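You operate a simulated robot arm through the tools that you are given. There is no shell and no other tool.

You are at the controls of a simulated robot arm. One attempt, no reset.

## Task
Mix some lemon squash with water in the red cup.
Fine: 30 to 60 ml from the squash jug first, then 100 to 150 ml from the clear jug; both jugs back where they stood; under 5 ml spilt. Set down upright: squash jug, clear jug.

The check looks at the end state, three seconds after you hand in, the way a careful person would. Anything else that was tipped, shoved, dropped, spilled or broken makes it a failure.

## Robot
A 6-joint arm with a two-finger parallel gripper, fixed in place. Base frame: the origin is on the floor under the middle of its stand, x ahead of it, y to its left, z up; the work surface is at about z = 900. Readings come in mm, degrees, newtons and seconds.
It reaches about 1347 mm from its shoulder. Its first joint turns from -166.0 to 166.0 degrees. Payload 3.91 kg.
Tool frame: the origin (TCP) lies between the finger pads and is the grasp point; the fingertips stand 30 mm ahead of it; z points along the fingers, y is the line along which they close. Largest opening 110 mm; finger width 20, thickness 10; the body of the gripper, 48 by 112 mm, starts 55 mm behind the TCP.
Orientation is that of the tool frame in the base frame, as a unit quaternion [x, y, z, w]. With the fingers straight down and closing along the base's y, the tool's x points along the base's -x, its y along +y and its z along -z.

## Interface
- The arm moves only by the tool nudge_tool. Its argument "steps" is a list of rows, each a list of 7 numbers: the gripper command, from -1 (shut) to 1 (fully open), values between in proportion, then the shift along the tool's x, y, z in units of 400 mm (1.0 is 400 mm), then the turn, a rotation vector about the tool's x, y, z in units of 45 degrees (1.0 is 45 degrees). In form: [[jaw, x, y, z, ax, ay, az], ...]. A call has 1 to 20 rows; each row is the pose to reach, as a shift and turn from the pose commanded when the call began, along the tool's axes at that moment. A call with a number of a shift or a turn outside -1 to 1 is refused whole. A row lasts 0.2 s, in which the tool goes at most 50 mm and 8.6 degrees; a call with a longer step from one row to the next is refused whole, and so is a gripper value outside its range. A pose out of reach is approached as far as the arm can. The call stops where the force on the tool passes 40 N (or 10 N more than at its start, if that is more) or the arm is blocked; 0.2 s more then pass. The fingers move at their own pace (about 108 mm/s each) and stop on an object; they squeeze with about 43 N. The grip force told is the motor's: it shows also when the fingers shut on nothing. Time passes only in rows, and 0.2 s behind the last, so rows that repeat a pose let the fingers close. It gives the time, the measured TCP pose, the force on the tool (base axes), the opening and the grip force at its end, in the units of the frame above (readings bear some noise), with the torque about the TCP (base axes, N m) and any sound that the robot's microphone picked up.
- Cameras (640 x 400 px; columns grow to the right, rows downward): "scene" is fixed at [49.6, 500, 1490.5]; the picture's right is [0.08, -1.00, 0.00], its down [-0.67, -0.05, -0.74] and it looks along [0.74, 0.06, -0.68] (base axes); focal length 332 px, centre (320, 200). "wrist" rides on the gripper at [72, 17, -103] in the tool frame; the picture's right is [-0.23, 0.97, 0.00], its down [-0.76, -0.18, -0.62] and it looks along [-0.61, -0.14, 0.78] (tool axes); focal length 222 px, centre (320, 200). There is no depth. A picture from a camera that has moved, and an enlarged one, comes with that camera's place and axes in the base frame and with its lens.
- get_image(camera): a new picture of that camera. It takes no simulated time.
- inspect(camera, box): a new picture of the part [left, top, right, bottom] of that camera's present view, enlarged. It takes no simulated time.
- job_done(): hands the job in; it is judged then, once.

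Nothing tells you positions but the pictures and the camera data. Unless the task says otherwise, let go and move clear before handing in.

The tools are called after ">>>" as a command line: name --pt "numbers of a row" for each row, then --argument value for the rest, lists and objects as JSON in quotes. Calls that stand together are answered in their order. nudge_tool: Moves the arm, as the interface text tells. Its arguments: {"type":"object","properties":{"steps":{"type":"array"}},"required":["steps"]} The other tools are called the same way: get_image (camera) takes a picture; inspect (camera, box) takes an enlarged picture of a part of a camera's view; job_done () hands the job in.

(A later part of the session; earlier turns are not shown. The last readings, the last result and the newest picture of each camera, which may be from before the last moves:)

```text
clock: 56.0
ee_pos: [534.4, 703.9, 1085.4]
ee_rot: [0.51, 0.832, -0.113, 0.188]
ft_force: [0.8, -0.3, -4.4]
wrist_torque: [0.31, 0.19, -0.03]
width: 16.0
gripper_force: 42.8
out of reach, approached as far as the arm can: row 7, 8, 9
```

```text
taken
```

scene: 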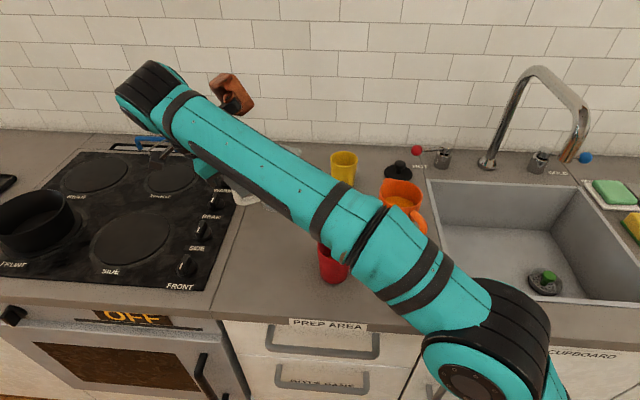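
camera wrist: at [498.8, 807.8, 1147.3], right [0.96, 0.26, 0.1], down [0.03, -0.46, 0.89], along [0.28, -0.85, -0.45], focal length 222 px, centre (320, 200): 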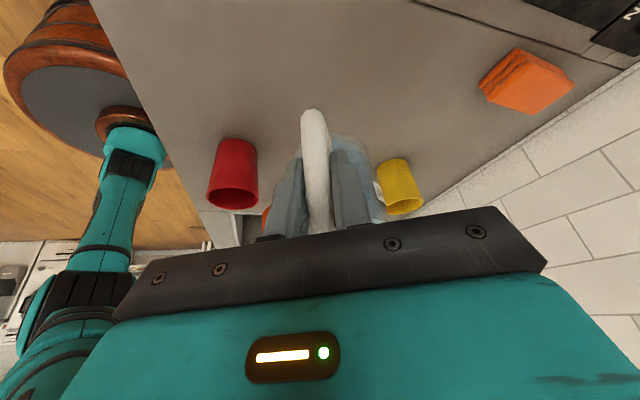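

That yaw direction hits a reach limit of the wrist, though the jug is still level. I'll go the other way round: yaw back and carry the jug in front of the arm so I can pour from the right side, a pose already proven with the squash.

>>> nudge_tool --pt "-1 -0.0049 -0.0098 -0.001 -0.0214 0 -0.0459" --pt "-1 -0.0148 -0.0294 -0.0031 -0.0642 0 -0.1378" --pt "-1 -0.0262 -0.0523 -0.0054 -0.1142 0 -0.2449" --pt "-1 -0.0377 -0.0752 -0.0078 -0.1642 0 -0.352" --pt "-1 -0.0492 -0.0981 -0.0102 -0.2141 0 -0.4592" --pt "-1 -0.0607 -0.121 -0.0126 -0.2641 0 -0.5663" --pt "-1 -0.0722 -0.1439 -0.015 -0.3141 0 -0.6735" --pt "-1 -0.0787 -0.157 -0.0163 -0.3426 0 -0.7347" --pt "-1 -0.082 -0.1635 -0.017 -0.3569 0 -0.7653" --pt "-1 -0.082 -0.1635 -0.017 -0.3569 0 -0.7653"

>>> get_image --camera "wrist"

>>> get_image --camera "scene"

```text
clock: 58.2
ee_pos: [488.8, 648.7, 1104.3]
ee_rot: [0.211, 0.953, -0.049, 0.213]
ft_force: [-0.6, 0.4, -5.5]
wrist_torque: [0.14, 0.32, 0.02]
width: 15.6
gripper_force: 43.1
```

```text
taken
camera wrist: at [396.5, 711.0, 1167.6], right [0.6, 0.79, 0.09], down [0.31, -0.34, 0.89], along [0.74, -0.5, -0.45], focal length 222 px, centre (320, 200)
```

wrist: 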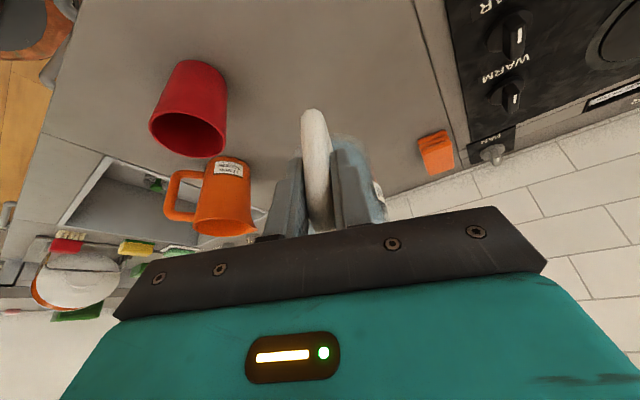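

```text
taken
```

scene: 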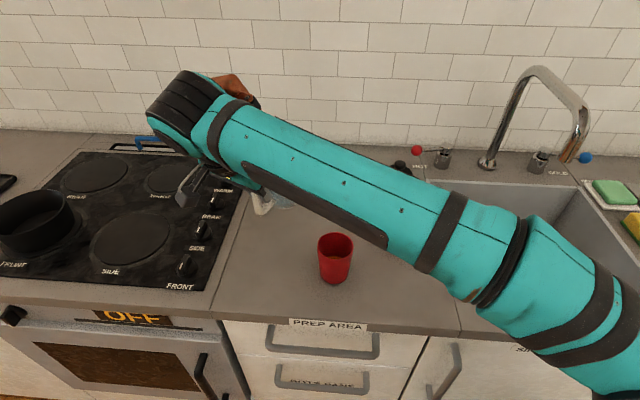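

Back on reachable ground with the jug level. I'll keep carrying it around in front, above cup height, yawing toward +y.

>>> nudge_tool --pt "-1 0.0013 -0.0165 -0.0041 -0.0176 0 -0.0377" --pt "-1 0.0042 -0.0526 -0.0131 -0.0562 0 -0.1205" --pt "-1 0.0075 -0.0954 -0.0237 -0.1018 0 -0.2184" --pt "-1 0.0109 -0.1382 -0.0343 -0.1475 0 -0.3163" --pt "-1 0.0143 -0.181 -0.0449 -0.1932 0 -0.4143" --pt "-1 0.0177 -0.2237 -0.0556 -0.2388 0 -0.5122" --pt "-1 0.0211 -0.2665 -0.0662 -0.2845 0 -0.6101" --pt "-1 0.0239 -0.3027 -0.0752 -0.3231 0 -0.6929" --pt "-1 0.026 -0.329 -0.0817 -0.3512 0 -0.7532" --pt "-1 0.026 -0.329 -0.0817 -0.3512 0 -0.7532"

>>> get_image --camera "scene"

```text
clock: 60.4
ee_pos: [411.5, 539.6, 1132.5]
ee_rot: [-0.105, 0.971, 0.02, 0.216]
ft_force: [0.5, 0.7, -5.0]
wrist_torque: [-0.07, 0.35, 0.01]
width: 15.9
gripper_force: 43.2
```

```text
taken
```

scene: 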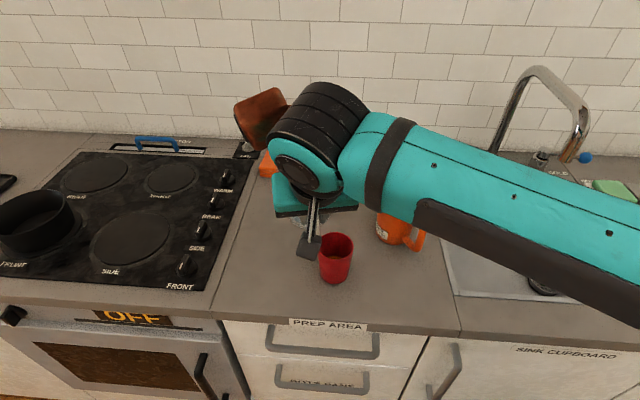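

Everything is clear so far. Next leg: pass over the cup at about 60 mm clearance toward the right side.

>>> nudge_tool --pt "-1 0.0023 -0.0173 -0.0009 -0.0178 0 -0.0383" --pt "-1 0.0073 -0.0555 -0.003 -0.0571 0 -0.1224" --pt "-1 0.0133 -0.1006 -0.0054 -0.1035 0 -0.2219" --pt "-1 0.0192 -0.1457 -0.0079 -0.1499 0 -0.3214" --pt "-1 0.0252 -0.1907 -0.0103 -0.1963 0 -0.4209" --pt "-1 0.0311 -0.2358 -0.0127 -0.2427 0 -0.5204" --pt "-1 0.0371 -0.2809 -0.0151 -0.2891 0 -0.6199" --pt "-1 0.0421 -0.3191 -0.0172 -0.3283 0 -0.7041" --pt "-1 0.0458 -0.3468 -0.0187 -0.3569 0 -0.7653" --pt "-1 0.0458 -0.3468 -0.0187 -0.3569 0 -0.7653"

>>> get_image --camera "scene"

```text
clock: 62.6
ee_pos: [421.6, 399.0, 1132.1]
ee_rot: [-0.415, 0.884, 0.089, 0.196]
ft_force: [0.6, 0.6, -6.0]
wrist_torque: [-0.3, 0.22, 0.0]
width: 15.8
gripper_force: 43.1
```

```text
taken
```

scene: 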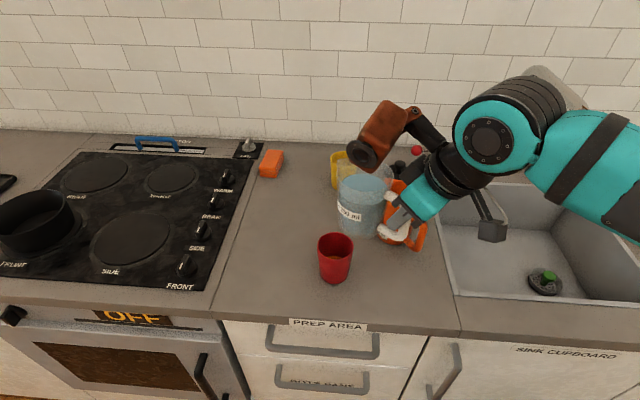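

The path is good. Final leg to the pre-pour pose on the right, with the spout facing +y.

>>> nudge_tool --pt "-1 0.006 -0.0121 0.0002 -0.019 0 -0.0407" --pt "-1 0.0192 -0.0388 0.0006 -0.0607 0 -0.1302" --pt "-1 0.0348 -0.0703 0.001 -0.11 0 -0.236" --pt "-1 0.0504 -0.1018 0.0015 -0.1593 0 -0.3418" --pt "-1 0.066 -0.1333 0.0019 -0.2087 0 -0.4475" --pt "-1 0.0816 -0.1648 0.0024 -0.258 0 -0.5533" --pt "-1 0.0972 -0.1963 0.0028 -0.3073 0 -0.6591" --pt "-1 0.1104 -0.2229 0.0032 -0.349 0 -0.7486" --pt "-1 0.12 -0.2423 0.0035 -0.3794 0 -0.8137" --pt "-1 0.12 -0.2423 0.0035 -0.3794 0 -0.8137"

>>> get_image --camera "wrist"

>>> inspect --camera "scene" --box '[360, 150, 470, 260]'

>>> get_image --camera "scene"

```text
clock: 64.8
ee_pos: [468.5, 304.6, 1111.5]
ee_rot: [0.694, -0.687, -0.152, -0.151]
ft_force: [-0.2, 0.2, -5.4]
wrist_torque: [-0.34, -0.02, -0.02]
width: 15.9
gripper_force: 42.7
```

```text
taken
camera wrist: at [452.3, 194.8, 1174.6], right [-0.98, 0.19, 0.09], down [0.17, 0.43, 0.88], along [0.13, 0.88, -0.46], focal length 222 px, centre (320, 200)
```

wrist: 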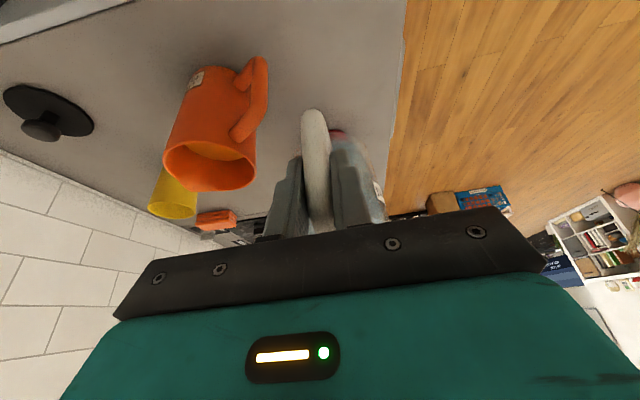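

```text
3.64 times, centred on (415, 205) of scene
camera zoom: at [49.6, 500.0, 1490.5], right [0.08, -1.0, 0.0], down [-0.67, -0.05, -0.74], along [0.74, 0.06, -0.68], focal length 1205 px, centre (-26, 182)
```

zoom: 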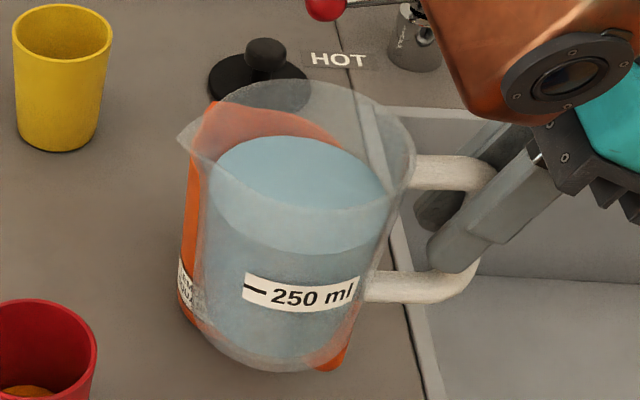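

```text
taken
```

scene: 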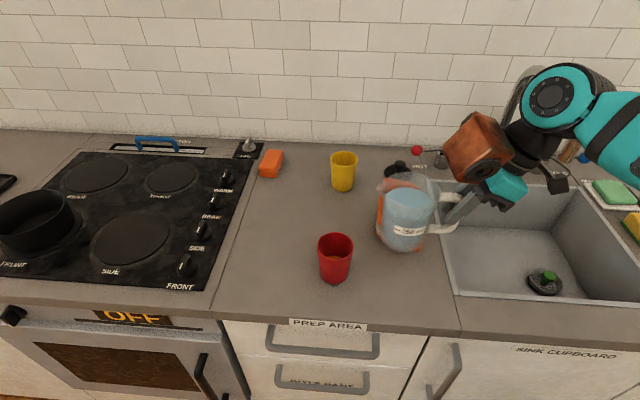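

The clear jug is in the pre-pour pose. Its spout tip is 138 mm ahead of and 27 mm above the TCP, and the water sits about 25 mm above the 250 mark, so about 380 ml. I want about 125 ml out, meaning the level should end close to the 250 line. Tilting to 24° and bringing the lip over the cup.

>>> nudge_tool --pt "-1 -0.005 0.0005 0.0141 0 0.0427 0" --pt "-1 -0.0124 0.0011 0.0352 0 0.1067 0" --pt "-1 -0.0211 0.0019 0.0598 0 0.1813 0" --pt "-1 -0.0299 0.0027 0.0845 0 0.256 0" --pt "-1 -0.0386 0.0035 0.1091 0 0.3307 0" --pt "-1 -0.0473 0.0043 0.1338 0 0.4053 0" --pt "-1 -0.056 0.0051 0.1584 0 0.48 0" --pt "-1 -0.0622 0.0057 0.176 0 0.5333 0" --pt "-1 -0.0622 0.0057 0.176 0 0.5333 0"

>>> inspect --camera "scene" --box '[310, 180, 420, 290]'

>>> get_image --camera "wrist"

```text
clock: 66.8
ee_pos: [466.5, 358.5, 1056.7]
ee_rot: [0.711, -0.703, -0.004, -0.004]
ft_force: [0.8, -0.6, -4.2]
wrist_torque: [-0.26, 0.0, 0.0]
width: 15.7
gripper_force: 43.0
```

```text
3.64 times, centred on (365, 235) of scene
camera zoom: at [49.6, 500.0, 1490.5], right [0.08, -1.0, 0.0], down [-0.67, -0.05, -0.74], along [0.74, 0.06, -0.68], focal length 1205 px, centre (156, 73)
```

zoom: 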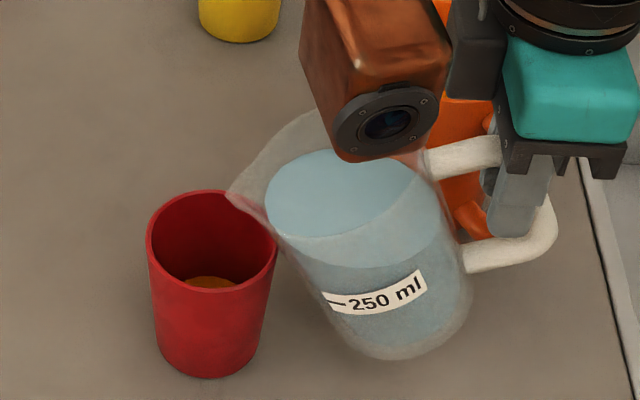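

```text
taken
camera wrist: at [450.0, 283.9, 1159.2], right [-0.98, 0.22, 0.0], down [0.17, 0.76, 0.63], along [0.14, 0.62, -0.78], focal length 222 px, centre (320, 200)
```

wrist: 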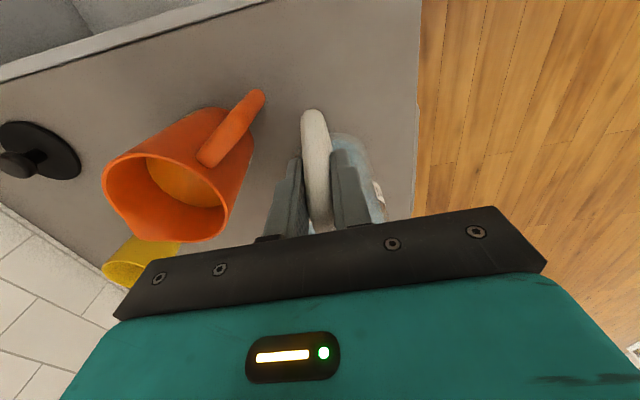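

Lip over the cup as planned, no flow yet. I'll go on to 32°.

>>> nudge_tool --pt "-1 -0.0033 0 -0.0121 0 0.0445 0" --pt "-1 -0.0066 0 -0.0243 0 0.0889 0" --pt "-1 -0.0098 0 -0.0364 0 0.1334 0" --pt "-1 -0.0131 0 -0.0485 0 0.1778 0" --pt "-1 -0.0131 0 -0.0485 0 0.1778 0" --pt "-1 -0.0131 0 -0.0485 0 0.1778 0"

>>> inspect --camera "scene" --box '[310, 190, 420, 290]'

>>> inspect --camera "scene" --box '[312, 228, 362, 268]'

```text
clock: 68.2
ee_pos: [465.9, 361.9, 1076.6]
ee_rot: [0.71, -0.701, 0.046, 0.043]
ft_force: [0.6, -0.8, -5.7]
wrist_torque: [-0.22, -0.02, 0.01]
width: 16.0
gripper_force: 43.0
```

```text
4.00 times, centred on (365, 240) of scene
camera zoom: at [49.6, 500.0, 1490.5], right [0.08, -1.0, 0.0], down [-0.67, -0.05, -0.74], along [0.74, 0.06, -0.68], focal length 1326 px, centre (140, 40)
```

zoom: 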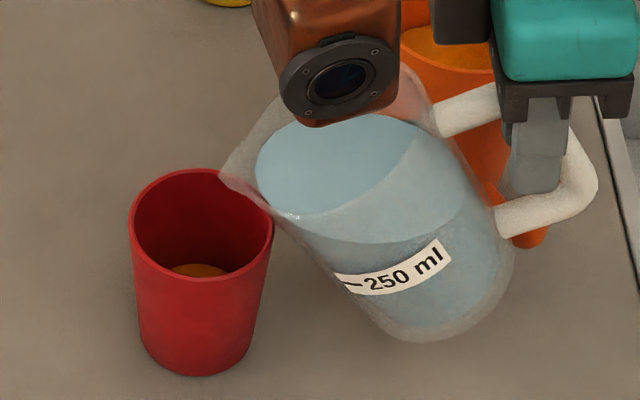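

```text
10.00 times, centred on (337, 248) of scene
camera zoom: at [49.6, 500.0, 1490.5], right [0.08, -1.0, 0.0], down [-0.67, -0.05, -0.74], along [0.74, 0.06, -0.68], focal length 3315 px, centre (150, -280)
```

zoom: 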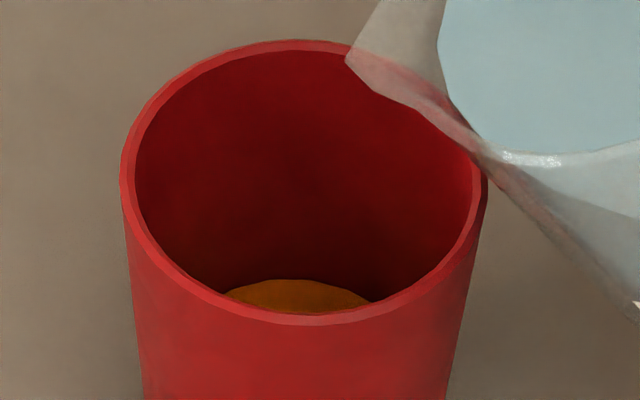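

Not flowing yet at 32°. I'll go to 36° with the lip held in place.

>>> nudge_tool --pt "-1 -0.0022 0 -0.0078 0 0.0296 0" --pt "-1 -0.0045 0 -0.0157 0 0.0593 0" --pt "-1 -0.0067 0 -0.0235 0 0.0889 0" --pt "-1 -0.0067 0 -0.0235 0 0.0889 0" --pt "-1 -0.0067 0 -0.0235 0 0.0889 0"

>>> inspect --camera "scene" --box '[310, 190, 420, 290]'

>>> inspect --camera "scene" --box '[312, 228, 362, 268]'

```text
clock: 69.4
ee_pos: [466.2, 366.0, 1084.9]
ee_rot: [0.707, -0.7, 0.07, 0.069]
ft_force: [1.4, -0.3, -5.7]
wrist_torque: [-0.19, 0.01, -0.01]
width: 15.9
gripper_force: 42.9
```

```text
4.00 times, centred on (365, 240) of scene
camera zoom: at [49.6, 500.0, 1490.5], right [0.08, -1.0, 0.0], down [-0.67, -0.05, -0.74], along [0.74, 0.06, -0.68], focal length 1326 px, centre (140, 40)
```

zoom: 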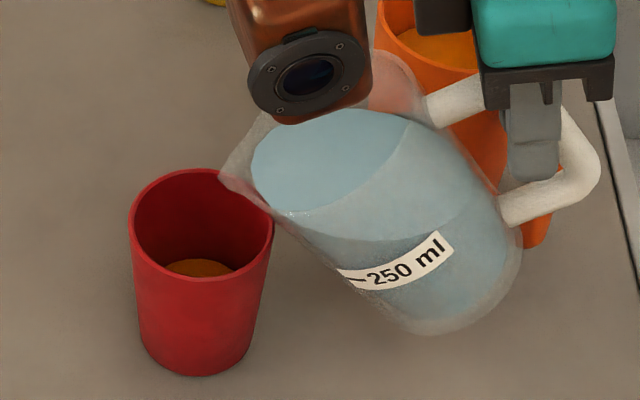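

```text
10.00 times, centred on (337, 248) of scene
camera zoom: at [49.6, 500.0, 1490.5], right [0.08, -1.0, 0.0], down [-0.67, -0.05, -0.74], along [0.74, 0.06, -0.68], focal length 3315 px, centre (150, -280)
```

zoom: 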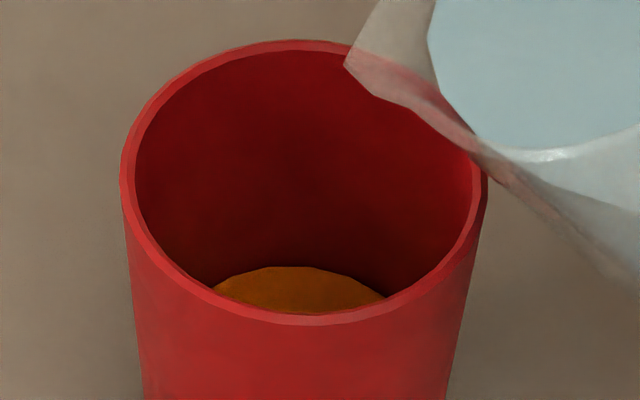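

Water has started entering, about 9 ml so far, starting near 34.5°. I'll tilt slowly to 42°.

>>> nudge_tool --pt "-1 -0.0013 0 -0.0044 0 0.0167 0" --pt "-1 -0.0026 0 -0.0088 0 0.0333 0" --pt "-1 -0.0039 0 -0.0132 0 0.05 0" --pt "-1 -0.0053 0 -0.0176 0 0.0667 0" --pt "-1 -0.0066 0 -0.0219 0 0.0833 0" --pt "-1 -0.0079 0 -0.0263 0 0.1 0" --pt "-1 -0.0092 0 -0.0307 0 0.1167 0" --pt "-1 -0.0105 0 -0.0351 0 0.1333 0" --pt "-1 -0.0105 0 -0.0351 0 0.1333 0" --pt "-1 -0.0105 0 -0.0351 0 0.1333 0" --pt "-1 -0.0105 0 -0.0351 0 0.1333 0"

>>> inspect --camera "scene" --box '[310, 190, 420, 290]'

>>> inspect --camera "scene" --box '[312, 228, 362, 268]'

```text
clock: 71.8
ee_pos: [465.0, 371.9, 1098.5]
ee_rot: [0.703, -0.695, 0.108, 0.105]
ft_force: [0.1, -0.3, -5.0]
wrist_torque: [-0.18, 0.02, 0.0]
width: 15.9
gripper_force: 43.3
```

```text
4.00 times, centred on (365, 240) of scene
camera zoom: at [49.6, 500.0, 1490.5], right [0.08, -1.0, 0.0], down [-0.67, -0.05, -0.74], along [0.74, 0.06, -0.68], focal length 1326 px, centre (140, 40)
```

zoom: 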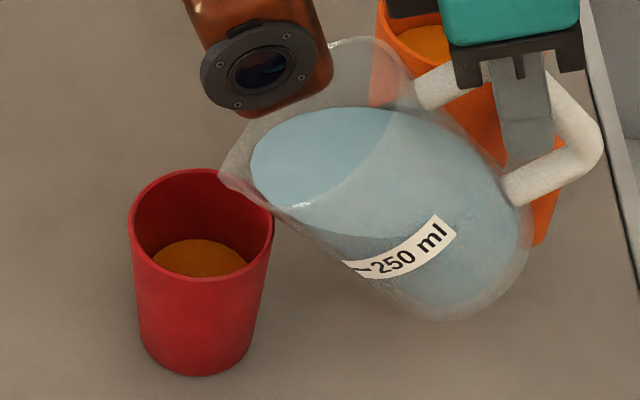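

```text
10.00 times, centred on (337, 248) of scene
camera zoom: at [49.6, 500.0, 1490.5], right [0.08, -1.0, 0.0], down [-0.67, -0.05, -0.74], along [0.74, 0.06, -0.68], focal length 3315 px, centre (150, -280)
```

zoom: 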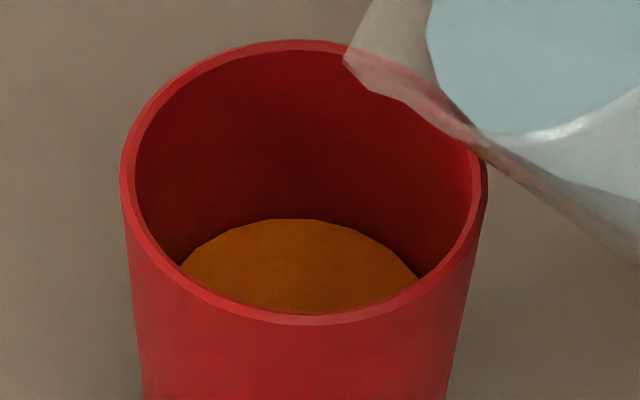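

About 44 ml of water so far, all going into the cup. I'll continue slowly to 47°.

>>> nudge_tool --pt "-1 -0.0012 0 -0.0042 0 0.0159 0" --pt "-1 -0.0025 0 -0.0085 0 0.0317 0" --pt "-1 -0.0037 0 -0.0127 0 0.0476 0" --pt "-1 -0.005 0 -0.0169 0 0.0635 0" --pt "-1 -0.0062 0 -0.0211 0 0.0794 0" --pt "-1 -0.0075 0 -0.0254 0 0.0952 0" --pt "-1 -0.0087 0 -0.0296 0 0.1111 0" --pt "-1 -0.0087 0 -0.0296 0 0.1111 0" --pt "-1 -0.0087 0 -0.0296 0 0.1111 0" --pt "-1 -0.0087 0 -0.0296 0 0.1111 0"

>>> inspect --camera "scene" --box '[310, 190, 420, 290]'

>>> inspect --camera "scene" --box '[312, 228, 362, 268]'

```text
clock: 74.0
ee_pos: [465.0, 376.9, 1108.9]
ee_rot: [0.697, -0.69, 0.139, 0.135]
ft_force: [-0.1, 0.7, -3.9]
wrist_torque: [-0.08, -0.02, 0.0]
width: 15.8
gripper_force: 43.0
```

```text
4.00 times, centred on (365, 240) of scene
camera zoom: at [49.6, 500.0, 1490.5], right [0.08, -1.0, 0.0], down [-0.67, -0.05, -0.74], along [0.74, 0.06, -0.68], focal length 1326 px, centre (140, 40)
```

zoom: 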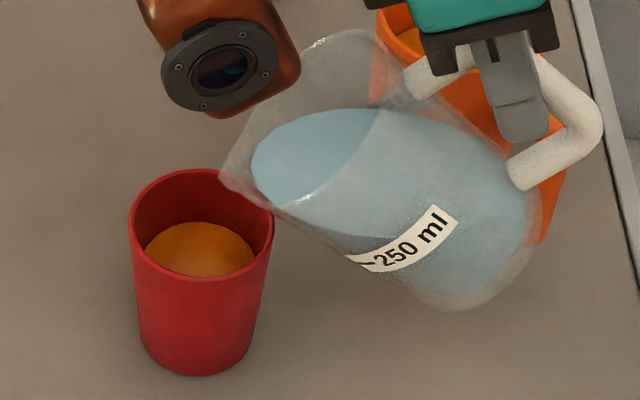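

```text
10.00 times, centred on (337, 248) of scene
camera zoom: at [49.6, 500.0, 1490.5], right [0.08, -1.0, 0.0], down [-0.67, -0.05, -0.74], along [0.74, 0.06, -0.68], focal length 3315 px, centre (150, -280)
```

zoom: 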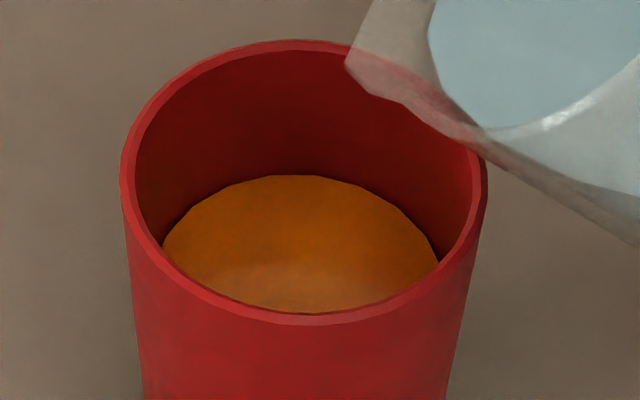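

About 80 ml of water now. I'll continue to 50.5°.

>>> nudge_tool --pt "-1 -0.0011 0 -0.0041 0 0.0156 0" --pt "-1 -0.0023 0 -0.0082 0 0.0311 0" --pt "-1 -0.0034 0 -0.0124 0 0.0467 0" --pt "-1 -0.0046 0 -0.0165 0 0.0622 0" --pt "-1 -0.0057 0 -0.0206 0 0.0778 0" --pt "-1 -0.0057 0 -0.0206 0 0.0778 0" --pt "-1 -0.0057 0 -0.0206 0 0.0778 0" --pt "-1 -0.0057 0 -0.0206 0 0.0778 0"

>>> inspect --camera "scene" --box '[310, 190, 420, 290]'

>>> inspect --camera "scene" --box '[312, 228, 362, 268]'

```text
clock: 75.8
ee_pos: [466.3, 384.7, 1115.9]
ee_rot: [0.693, -0.685, 0.16, 0.157]
ft_force: [0.2, -1.0, -5.2]
wrist_torque: [-0.1, -0.03, 0.05]
width: 15.6
gripper_force: 43.0
```

```text
4.00 times, centred on (365, 240) of scene
camera zoom: at [49.6, 500.0, 1490.5], right [0.08, -1.0, 0.0], down [-0.67, -0.05, -0.74], along [0.74, 0.06, -0.68], focal length 1326 px, centre (140, 40)
```

zoom: 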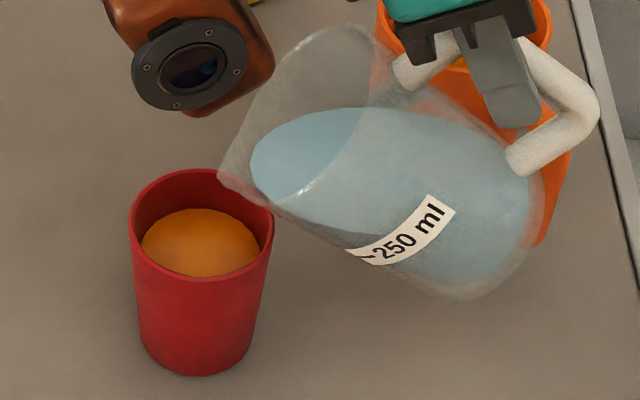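

```text
10.00 times, centred on (337, 248) of scene
camera zoom: at [49.6, 500.0, 1490.5], right [0.08, -1.0, 0.0], down [-0.67, -0.05, -0.74], along [0.74, 0.06, -0.68], focal length 3315 px, centre (150, -280)
```

zoom: 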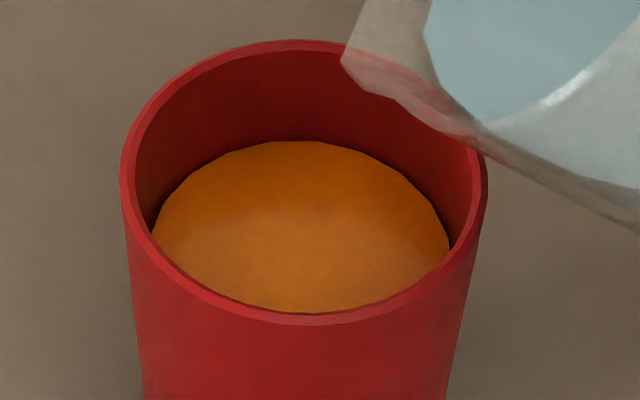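

About 107 ml of water so far. Another 2.2° should bring it to about 125 ml.

>>> nudge_tool --pt "-1 -0.0009 0 -0.0033 0 0.0122 0" --pt "-1 -0.0018 0 -0.0065 0 0.0245 0" --pt "-1 -0.0026 0 -0.0098 0 0.0367 0" --pt "-1 -0.0035 0 -0.013 0 0.0489 0" --pt "-1 -0.0035 0 -0.013 0 0.0489 0" --pt "-1 -0.0035 0 -0.013 0 0.0489 0" --pt "-1 -0.0035 0 -0.013 0 0.0489 0"

>>> inspect --camera "scene" --box '[310, 190, 420, 290]'

>>> inspect --camera "scene" --box '[312, 228, 362, 268]'

```text
clock: 77.4
ee_pos: [465.7, 387.7, 1120.0]
ee_rot: [0.69, -0.682, 0.173, 0.169]
ft_force: [0.7, 0.2, -4.3]
wrist_torque: [-0.05, 0.02, -0.01]
width: 15.7
gripper_force: 43.5
```

```text
4.00 times, centred on (365, 240) of scene
camera zoom: at [49.6, 500.0, 1490.5], right [0.08, -1.0, 0.0], down [-0.67, -0.05, -0.74], along [0.74, 0.06, -0.68], focal length 1326 px, centre (140, 40)
```

zoom: 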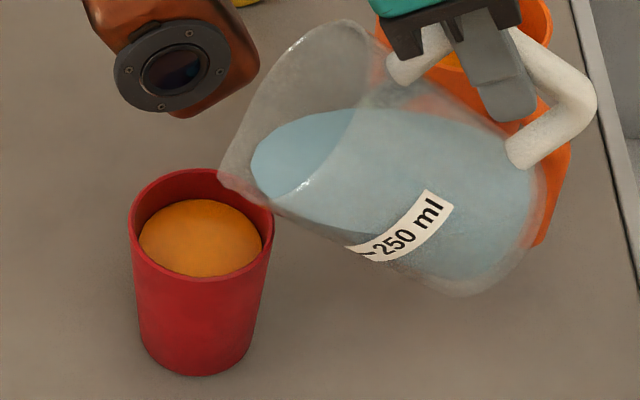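

```text
10.00 times, centred on (337, 248) of scene
camera zoom: at [49.6, 500.0, 1490.5], right [0.08, -1.0, 0.0], down [-0.67, -0.05, -0.74], along [0.74, 0.06, -0.68], focal length 3315 px, centre (150, -280)
```

zoom: 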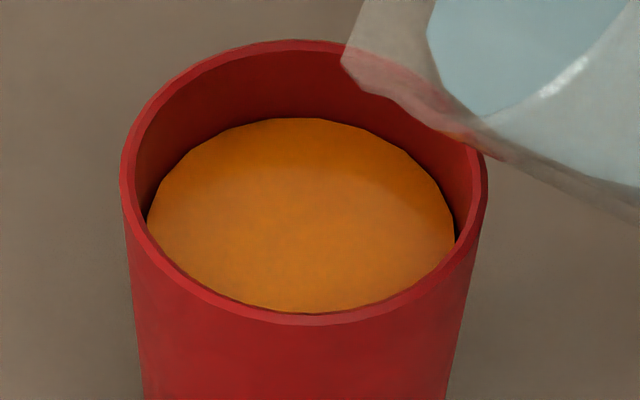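

The surface is at my target mark: about 127 ml of water, level safely below the cup's rim. I'll untilt now and back the jug away from the cup.

>>> nudge_tool --pt "-1 0.0061 0 0.004 0 -0.05 0" --pt "-1 0.0213 0 0.014 0 -0.15 0" --pt "-1 0.0396 0 0.026 0 -0.27 0" --pt "-1 0.0594 0 0.039 0 -0.4 0" --pt "-1 0.0792 -0.0005 0.052 0 -0.53 0" --pt "-1 0.099 -0.0005 0.065 0 -0.66 0" --pt "-1 0.1173 -0.001 0.077 0 -0.78 0" --pt "-1 0.1325 -0.001 0.087 0 -0.88 0" --pt "-1 0.144 -0.001 0.0945 0 -0.95 0" --pt "-1 0.1523 -0.001 0.0998 0 -1.0 0"

>>> get_image --camera "scene"

```text
clock: 79.6
ee_pos: [466.3, 315.1, 1111.6]
ee_rot: [0.703, -0.696, -0.104, -0.104]
ft_force: [1.0, 0.3, -4.0]
wrist_torque: [-0.25, -0.02, 0.0]
width: 15.6
gripper_force: 43.0
```

```text
taken
```

scene: 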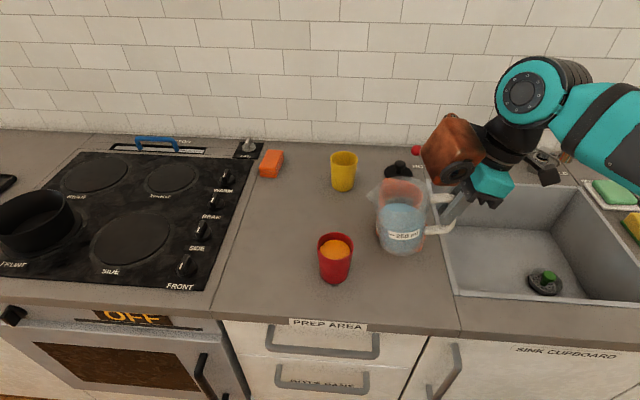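

Finishing the last 8° to fully upright, then I'll check the jug's level against the 250 mark.

>>> nudge_tool --pt "-1 0.0088 0 -0.0027 0 -0.0593 0" --pt "-1 0.0175 0 -0.0053 0 -0.1187 0" --pt "-1 0.0263 -0.001 -0.008 0 -0.178 0" --pt "-1 0.0263 -0.001 -0.008 0 -0.178 0" --pt "-1 0.0263 -0.001 -0.008 0 -0.178 0"

>>> inspect --camera "scene" --box '[360, 150, 470, 260]'

>>> inspect --camera "scene" --box '[300, 220, 380, 300]'

>>> get_image --camera "wrist"

```text
clock: 80.8
ee_pos: [466.8, 304.7, 1112.3]
ee_rot: [0.695, -0.686, -0.154, -0.153]
ft_force: [-0.5, -0.2, -4.5]
wrist_torque: [-0.27, 0.02, 0.02]
width: 15.9
gripper_force: 43.2
```

```text
3.64 times, centred on (415, 205) of scene
camera zoom: at [49.6, 500.0, 1490.5], right [0.08, -1.0, 0.0], down [-0.67, -0.05, -0.74], along [0.74, 0.06, -0.68], focal length 1205 px, centre (-26, 182)
```

zoom: 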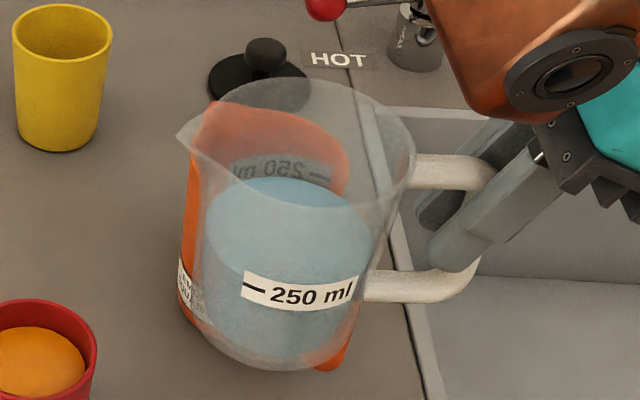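

```text
5.00 times, centred on (340, 260) of scene
camera zoom: at [49.6, 500.0, 1490.5], right [0.08, -1.0, 0.0], down [-0.67, -0.05, -0.74], along [0.74, 0.06, -0.68], focal length 1658 px, centre (220, -100)
```

zoom: 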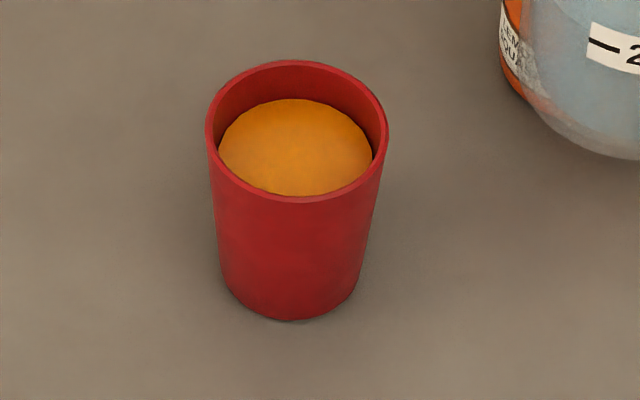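

```text
taken
camera wrist: at [451.3, 194.7, 1175.4], right [-0.98, 0.2, 0.1], down [0.17, 0.43, 0.89], along [0.13, 0.88, -0.45], focal length 222 px, centre (320, 200)
```

wrist: 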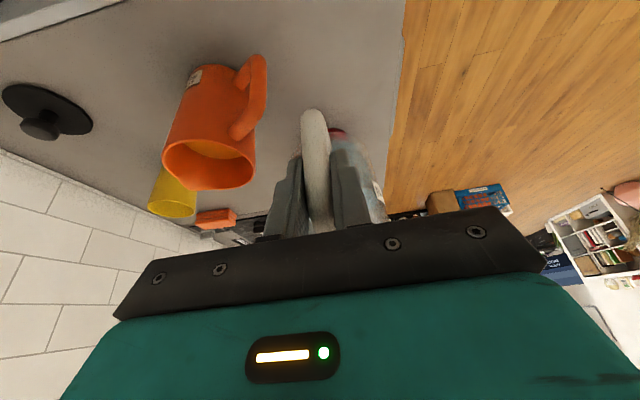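

The jug's level dropped about 26 mm to just at the 250 mark, roughly 130 ml, which agrees with the cup level. The counter is clean. I'll carry the clear jug back by the reverse path, starting with the first leg.

>>> nudge_tool --pt "-1 -0.0119 0.0059 0.0029 0.019 0 0.0407" --pt "-1 -0.038 0.0189 0.0094 0.0607 0 0.1302" --pt "-1 -0.0689 0.0343 0.017 0.11 0 0.236" --pt "-1 -0.0998 0.0497 0.0246 0.1593 0 0.3418" --pt "-1 -0.1306 0.0651 0.0322 0.2087 0 0.4475" --pt "-1 -0.1615 0.0804 0.0398 0.258 0 0.5533" --pt "-1 -0.1924 0.0958 0.0474 0.3073 0 0.6591" --pt "-1 -0.2185 0.1088 0.0538 0.349 0 0.7486" --pt "-1 -0.2375 0.1183 0.0585 0.3794 0 0.8137" --pt "-1 -0.2375 0.1183 0.0585 0.3794 0 0.8137"

>>> get_image --camera "scene"

```text
clock: 83.0
ee_pos: [419.9, 398.2, 1132.4]
ee_rot: [-0.415, 0.884, 0.093, 0.196]
ft_force: [0.5, -0.4, -4.9]
wrist_torque: [-0.2, 0.21, 0.0]
width: 15.5
gripper_force: 43.0
```

```text
taken
```

scene: 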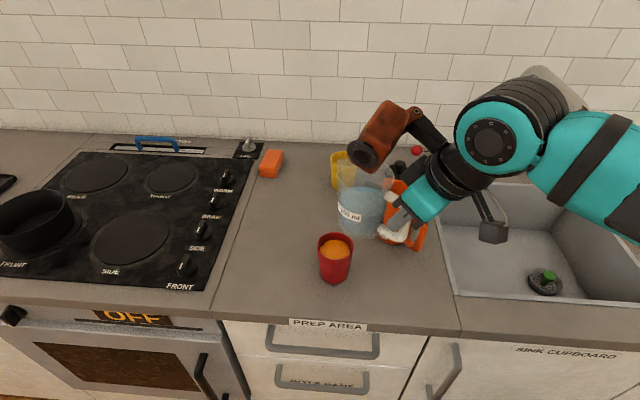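

>>> nudge_tool --pt "-1 -0.0115 0.0123 0.0053 0.0179 0 0.0384" --pt "-1 -0.0368 0.0394 0.0169 0.0572 0 0.1228" --pt "-1 -0.0666 0.0715 0.0307 0.1038 0 0.2225" --pt "-1 -0.0965 0.1035 0.0444 0.1503 0 0.3223" --pt "-1 -0.1264 0.1356 0.0582 0.1968 0 0.422" --pt "-1 -0.1563 0.1676 0.0719 0.2433 0 0.5218" --pt "-1 -0.1861 0.1997 0.0857 0.2898 0 0.6215" --pt "-1 -0.2114 0.2268 0.0973 0.3292 0 0.7059" --pt "-1 -0.2298 0.2465 0.1058 0.3578 0 0.7673" --pt "-1 -0.2298 0.2465 0.1058 0.3578 0 0.7673"

>>> get_image --camera "scene"

```text
clock: 85.2
ee_pos: [407.5, 541.2, 1132.7]
ee_rot: [-0.103, 0.971, 0.023, 0.216]
ft_force: [0.1, -0.4, -3.9]
wrist_torque: [-0.1, 0.28, 0.01]
width: 15.8
gripper_force: 43.3
```

```text
taken
```

scene: 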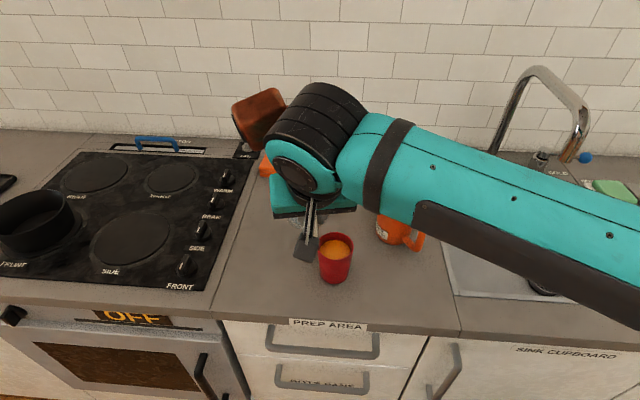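

>>> nudge_tool --pt "-1 -0.0104 0.0112 0.0072 0.0176 0 0.0378" --pt "-1 -0.0333 0.0358 0.0232 0.0564 0 0.1208" --pt "-1 -0.0604 0.0649 0.042 0.1021 0 0.219" --pt "-1 -0.0875 0.094 0.0608 0.1479 0 0.3172" --pt "-1 -0.1146 0.1231 0.0796 0.1937 0 0.4154" --pt "-1 -0.1416 0.1522 0.0985 0.2395 0 0.5136" --pt "-1 -0.1687 0.1813 0.1173 0.2853 0 0.6118" --pt "-1 -0.1916 0.2059 0.1332 0.324 0 0.6949" --pt "-1 -0.2083 0.2238 0.1448 0.3522 0 0.7553" --pt "-1 -0.2083 0.2238 0.1448 0.3522 0 0.7553"

>>> get_image --camera "wrist"

>>> get_image --camera "scene"

```text
clock: 87.4
ee_pos: [486.6, 648.6, 1115.9]
ee_rot: [0.214, 0.952, -0.048, 0.212]
ft_force: [-0.1, 0.7, -3.2]
wrist_torque: [0.06, 0.24, 0.03]
width: 15.7
gripper_force: 43.4
```

```text
taken
camera wrist: at [394.7, 710.8, 1177.6], right [0.6, 0.79, 0.1], down [0.31, -0.34, 0.89], along [0.73, -0.51, -0.45], focal length 222 px, centre (320, 200)
```

wrist: 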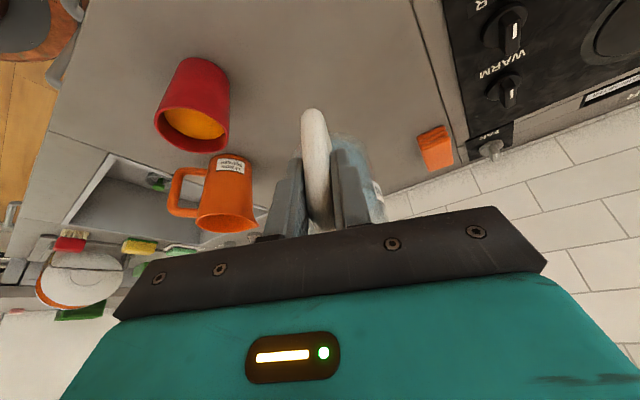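

```text
taken
```

scene: 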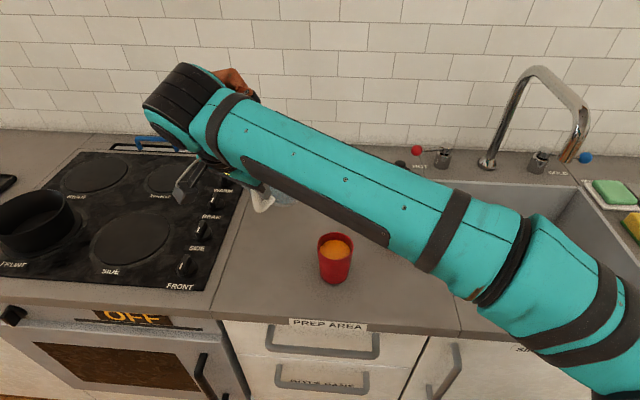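

Now yaw to the original heading and move above the jug's spot.

>>> nudge_tool --pt "-1 0.001 0.0119 0.0086 0.0063 0 0.0135" --pt "-1 0.003 0.0396 0.0288 0.021 0 0.0451" --pt "-1 0.0056 0.0752 0.0547 0.04 0 0.0857" --pt "-1 0.0083 0.1109 0.0806 0.0589 0 0.1263" --pt "-1 0.0109 0.1465 0.1066 0.0778 0 0.1669" --pt "-1 0.0136 0.1822 0.1325 0.0968 0 0.2076" --pt "-1 0.0148 0.198 0.144 0.1052 0 0.2256" --pt "-1 0.0148 0.198 0.144 0.1052 0 0.2256"

>>> get_image --camera "wrist"

```text
clock: 89.2
ee_pos: [536.3, 710.9, 1060.0]
ee_rot: [0.306, 0.927, -0.068, 0.206]
ft_force: [-0.5, 0.8, -3.1]
wrist_torque: [0.19, 0.21, -0.01]
width: 15.6
gripper_force: 43.0
```

```text
taken
camera wrist: at [458.5, 790.6, 1123.2], right [0.75, 0.66, 0.1], down [0.24, -0.4, 0.89], along [0.62, -0.64, -0.45], focal length 222 px, centre (320, 200)
```

wrist: 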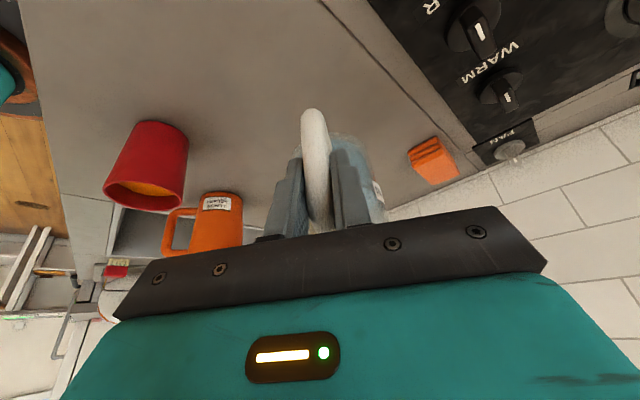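

Position and heading match the original grasp within 0.5 mm. I'll lower 72 mm, then continue in fine steps.

>>> nudge_tool --pt "-1 0.0106 0 0.0226 0 0 0" --pt "-1 0.0233 0 0.0498 0 0 0" --pt "-1 0.036 0 0.077 0 0 0" --pt "-1 0.0487 0 0.1041 0 0 0" --pt "-1 0.0604 0 0.1291 0 0 0" --pt "-1 0.0699 0 0.1494 0 0 0" --pt "-1 0.0763 0.0001 0.163 0 0 0" --pt "-1 0.0763 0.0001 0.163 0 0 0"

>>> inspect --camera "wrist" --box '[240, 80, 420, 260]'

```text
clock: 91.0
ee_pos: [537.9, 713.0, 989.4]
ee_rot: [0.306, 0.927, -0.069, 0.206]
ft_force: [-0.1, -0.4, -3.9]
wrist_torque: [0.18, 0.22, -0.02]
width: 15.8
gripper_force: 42.6
```

```text
2.22 times, centred on (330, 170) of wrist
camera zoom: at [459.5, 791.1, 1050.9], right [0.75, 0.66, 0.1], down [0.24, -0.4, 0.89], along [0.62, -0.64, -0.45], focal length 494 px, centre (298, 267)
```

zoom: 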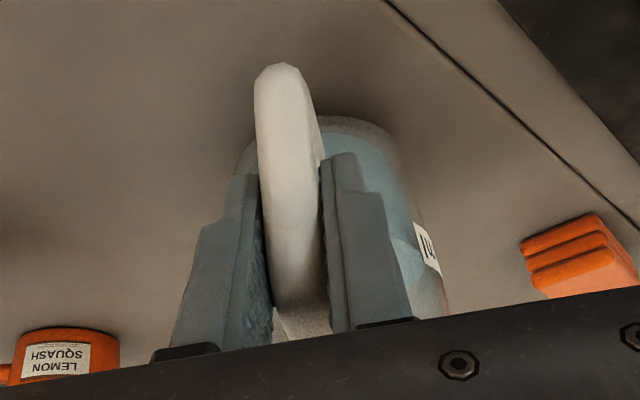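

Force fell from about 5.1 N to about 3.8 N, again consistent with roughly 130 ml poured. I'll lower 6.5 mm more.

>>> nudge_tool --pt "-1 0.0025 0 0.0053 0 0 0" --pt "-1 0.005 0 0.0106 0 0 0" --pt "-1 0.0069 0 0.0147 0 0 0" --pt "-1 0.0069 0 0.0147 0 0 0"

>>> inspect --camera "wrist" --box '[240, 80, 420, 260]'

```text
clock: 92.0
ee_pos: [537.0, 712.4, 983.2]
ee_rot: [0.307, 0.927, -0.068, 0.207]
ft_force: [2.0, 0.6, 3.1]
wrist_torque: [-0.3, -0.58, 0.17]
width: 15.7
gripper_force: 42.9
```

```text
2.22 times, centred on (330, 170) of wrist
camera zoom: at [459.0, 790.8, 1045.4], right [0.75, 0.66, 0.1], down [0.24, -0.4, 0.89], along [0.62, -0.64, -0.45], focal length 494 px, centre (298, 267)
```

zoom: 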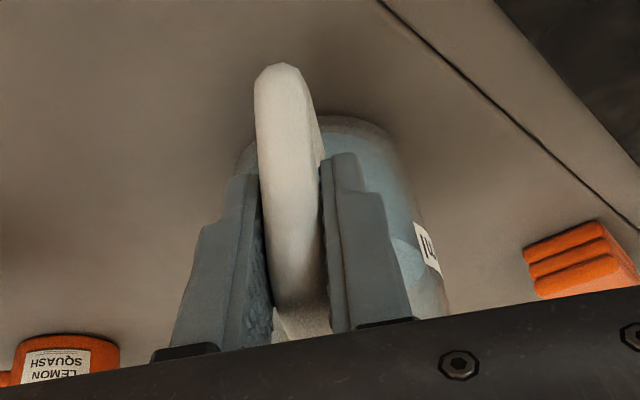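

The jug's front edge is touching, meaning it is pitched about 1° forward. I'll level it with a matching small back-pitch while lowering the remaining 2 mm.

>>> nudge_tool --pt "-1 0.0008 0 0.0017 0 -0.0089 0" --pt "-1 0.0016 0 0.0034 0 -0.0178 0" --pt "-1 0.0022 0 0.0047 0 -0.0267 0" --pt "-1 0.0022 0 0.0047 0 -0.0267 0"

>>> inspect --camera "wrist" --box '[240, 80, 420, 260]'

```text
clock: 93.0
ee_pos: [536.7, 713.3, 981.1]
ee_rot: [0.305, 0.925, -0.071, 0.215]
ft_force: [-4.3, 4.9, 13.8]
wrist_torque: [-0.02, 0.07, -0.04]
width: 16.0
gripper_force: 42.8
```

```text
2.22 times, centred on (330, 170) of wrist
camera zoom: at [457.2, 792.2, 1041.2], right [0.74, 0.66, 0.1], down [0.22, -0.39, 0.9], along [0.63, -0.64, -0.43], focal length 494 px, centre (298, 267)
```

zoom: 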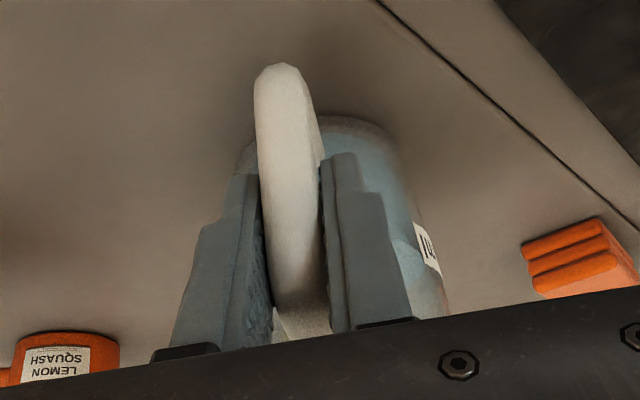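

It is now flat on the counter but pressed down slightly. I'll ease up.

>>> nudge_tool --pt "-1 -0.0007 0 -0.0016 0 0 0" --pt "-1 -0.0007 0 -0.0016 0 0 0" --pt "-1 -0.0007 0 -0.0016 0 0 0"

```text
clock: 93.8
ee_pos: [537.0, 712.6, 981.3]
ee_rot: [0.306, 0.924, -0.071, 0.216]
ft_force: [-5.1, 7.6, 22.6]
wrist_torque: [-0.08, -0.08, 0.01]
width: 15.5
gripper_force: 42.4
```

The load rose as the arm settled, so I'll raise a bit more.

>>> nudge_tool --pt "-1 -0.0011 0 -0.0023 0 0 0" --pt "-1 -0.0016 0 -0.0034 0 0 0" --pt "-1 -0.0016 0 -0.0034 0 0 0"

>>> inspect --camera "wrist" --box '[240, 80, 420, 260]'

```text
clock: 94.6
ee_pos: [537.4, 712.6, 980.2]
ee_rot: [0.306, 0.925, -0.071, 0.216]
ft_force: [-4.1, 1.1, 6.9]
wrist_torque: [0.02, 0.17, 0.0]
width: 15.7
gripper_force: 42.6
```

```text
2.22 times, centred on (330, 170) of wrist
camera zoom: at [458.4, 791.6, 1041.1], right [0.74, 0.66, 0.1], down [0.22, -0.39, 0.9], along [0.63, -0.64, -0.43], focal length 494 px, centre (298, 267)
```

zoom: 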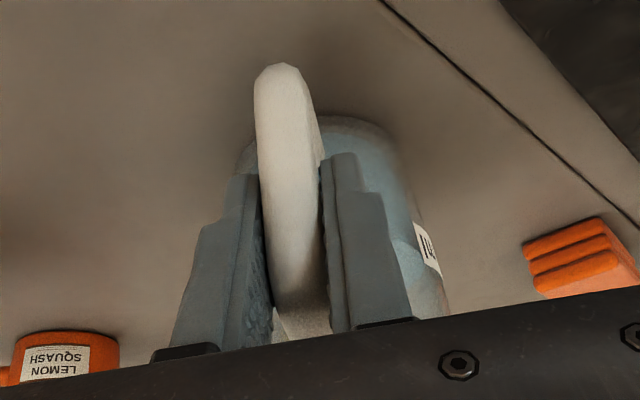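

>>> nudge_tool --pt "-1 -0.0005 0 -0.0011 0 0 0" --pt "-1 -0.0005 0 -0.0011 0 0 0" --pt "-1 -0.0005 0 -0.0011 0 0 0"

```text
clock: 95.4
ee_pos: [538.2, 713.8, 981.3]
ee_rot: [0.306, 0.925, -0.071, 0.215]
ft_force: [-0.3, 0.1, -4.7]
wrist_torque: [0.14, 0.19, 0.01]
width: 15.3
gripper_force: 43.1
```

>>> nudge_tool --pt "-1 0.0003 0 0.0006 0 0 0" --pt "-1 0.0003 0 0.0006 0 0 0" --pt "-1 0.0003 0 0.0006 0 0 0"

>>> inspect --camera "wrist" --box '[240, 80, 420, 260]'

```text
clock: 96.2
ee_pos: [537.6, 712.0, 981.2]
ee_rot: [0.305, 0.925, -0.07, 0.214]
ft_force: [0.7, -0.3, -4.7]
wrist_torque: [0.16, 0.23, -0.02]
width: 15.8
gripper_force: 43.0
```

```text
2.22 times, centred on (330, 170) of wrist
camera zoom: at [457.9, 792.2, 1041.9], right [0.74, 0.66, 0.1], down [0.22, -0.39, 0.9], along [0.63, -0.64, -0.43], focal length 494 px, centre (298, 267)
```

zoom: 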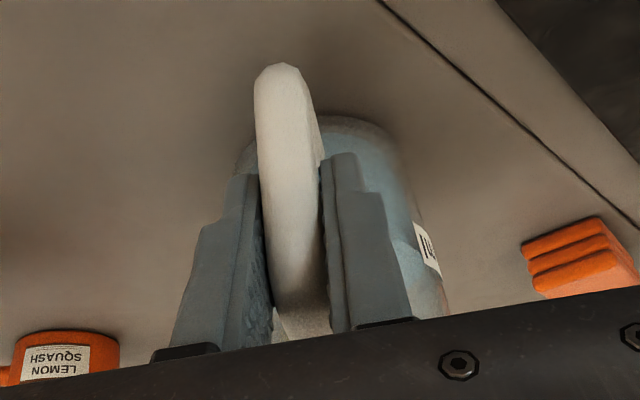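

Hanging a fraction of a millimetre above the counter, within about 1 mm of its original position. I'll lower a touch more and release gently.

>>> nudge_tool --pt "-1 0.0003 0 0.0007 0 0 0" --pt "-1 0.0003 0 0.0007 0 0 0" --pt "-1 0.0003 0 0.0007 0 0 0"

```text
clock: 97.0
ee_pos: [536.7, 714.0, 981.6]
ee_rot: [0.306, 0.925, -0.072, 0.215]
ft_force: [-0.1, -1.0, -3.6]
wrist_torque: [0.17, 0.25, -0.05]
width: 15.7
gripper_force: 42.9
```

>>> nudge_tool --pt "-1 0.0005 0 0.0011 0 0 0" --pt "-1 0.0005 0 0.0011 0 0 0" --pt "-1 0.0005 0 0.0011 0 0 0"

```text
clock: 97.8
ee_pos: [536.7, 712.7, 980.7]
ee_rot: [0.306, 0.924, -0.071, 0.216]
ft_force: [-1.1, 0.2, -3.3]
wrist_torque: [0.12, 0.22, 0.03]
width: 15.8
gripper_force: 43.1
```

>>> nudge_tool --pt "-1 0.0005 0 0.0011 0 0 0" --pt "-1 0.0005 0 0.0011 0 0 0" --pt "-1 0.0005 0 0.0011 0 0 0"

>>> inspect --camera "wrist" --box '[240, 80, 420, 260]'

```text
clock: 98.6
ee_pos: [537.0, 712.3, 981.2]
ee_rot: [0.305, 0.925, -0.072, 0.216]
ft_force: [-0.8, 0.8, -1.3]
wrist_torque: [0.18, 0.15, 0.06]
width: 15.6
gripper_force: 43.4
```

```text
2.22 times, centred on (330, 170) of wrist
camera zoom: at [458.1, 791.7, 1041.2], right [0.74, 0.66, 0.1], down [0.22, -0.39, 0.9], along [0.63, -0.64, -0.43], focal length 494 px, centre (298, 267)
```

zoom: 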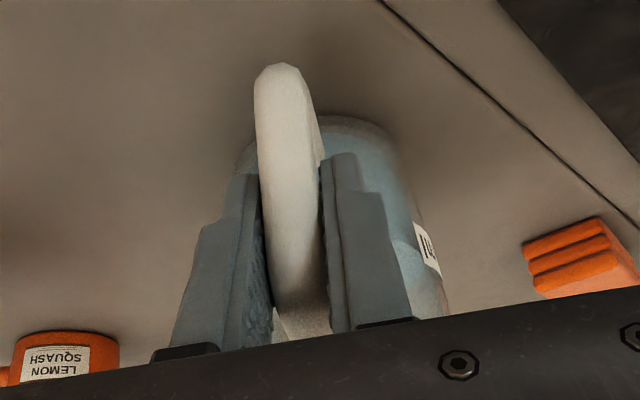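

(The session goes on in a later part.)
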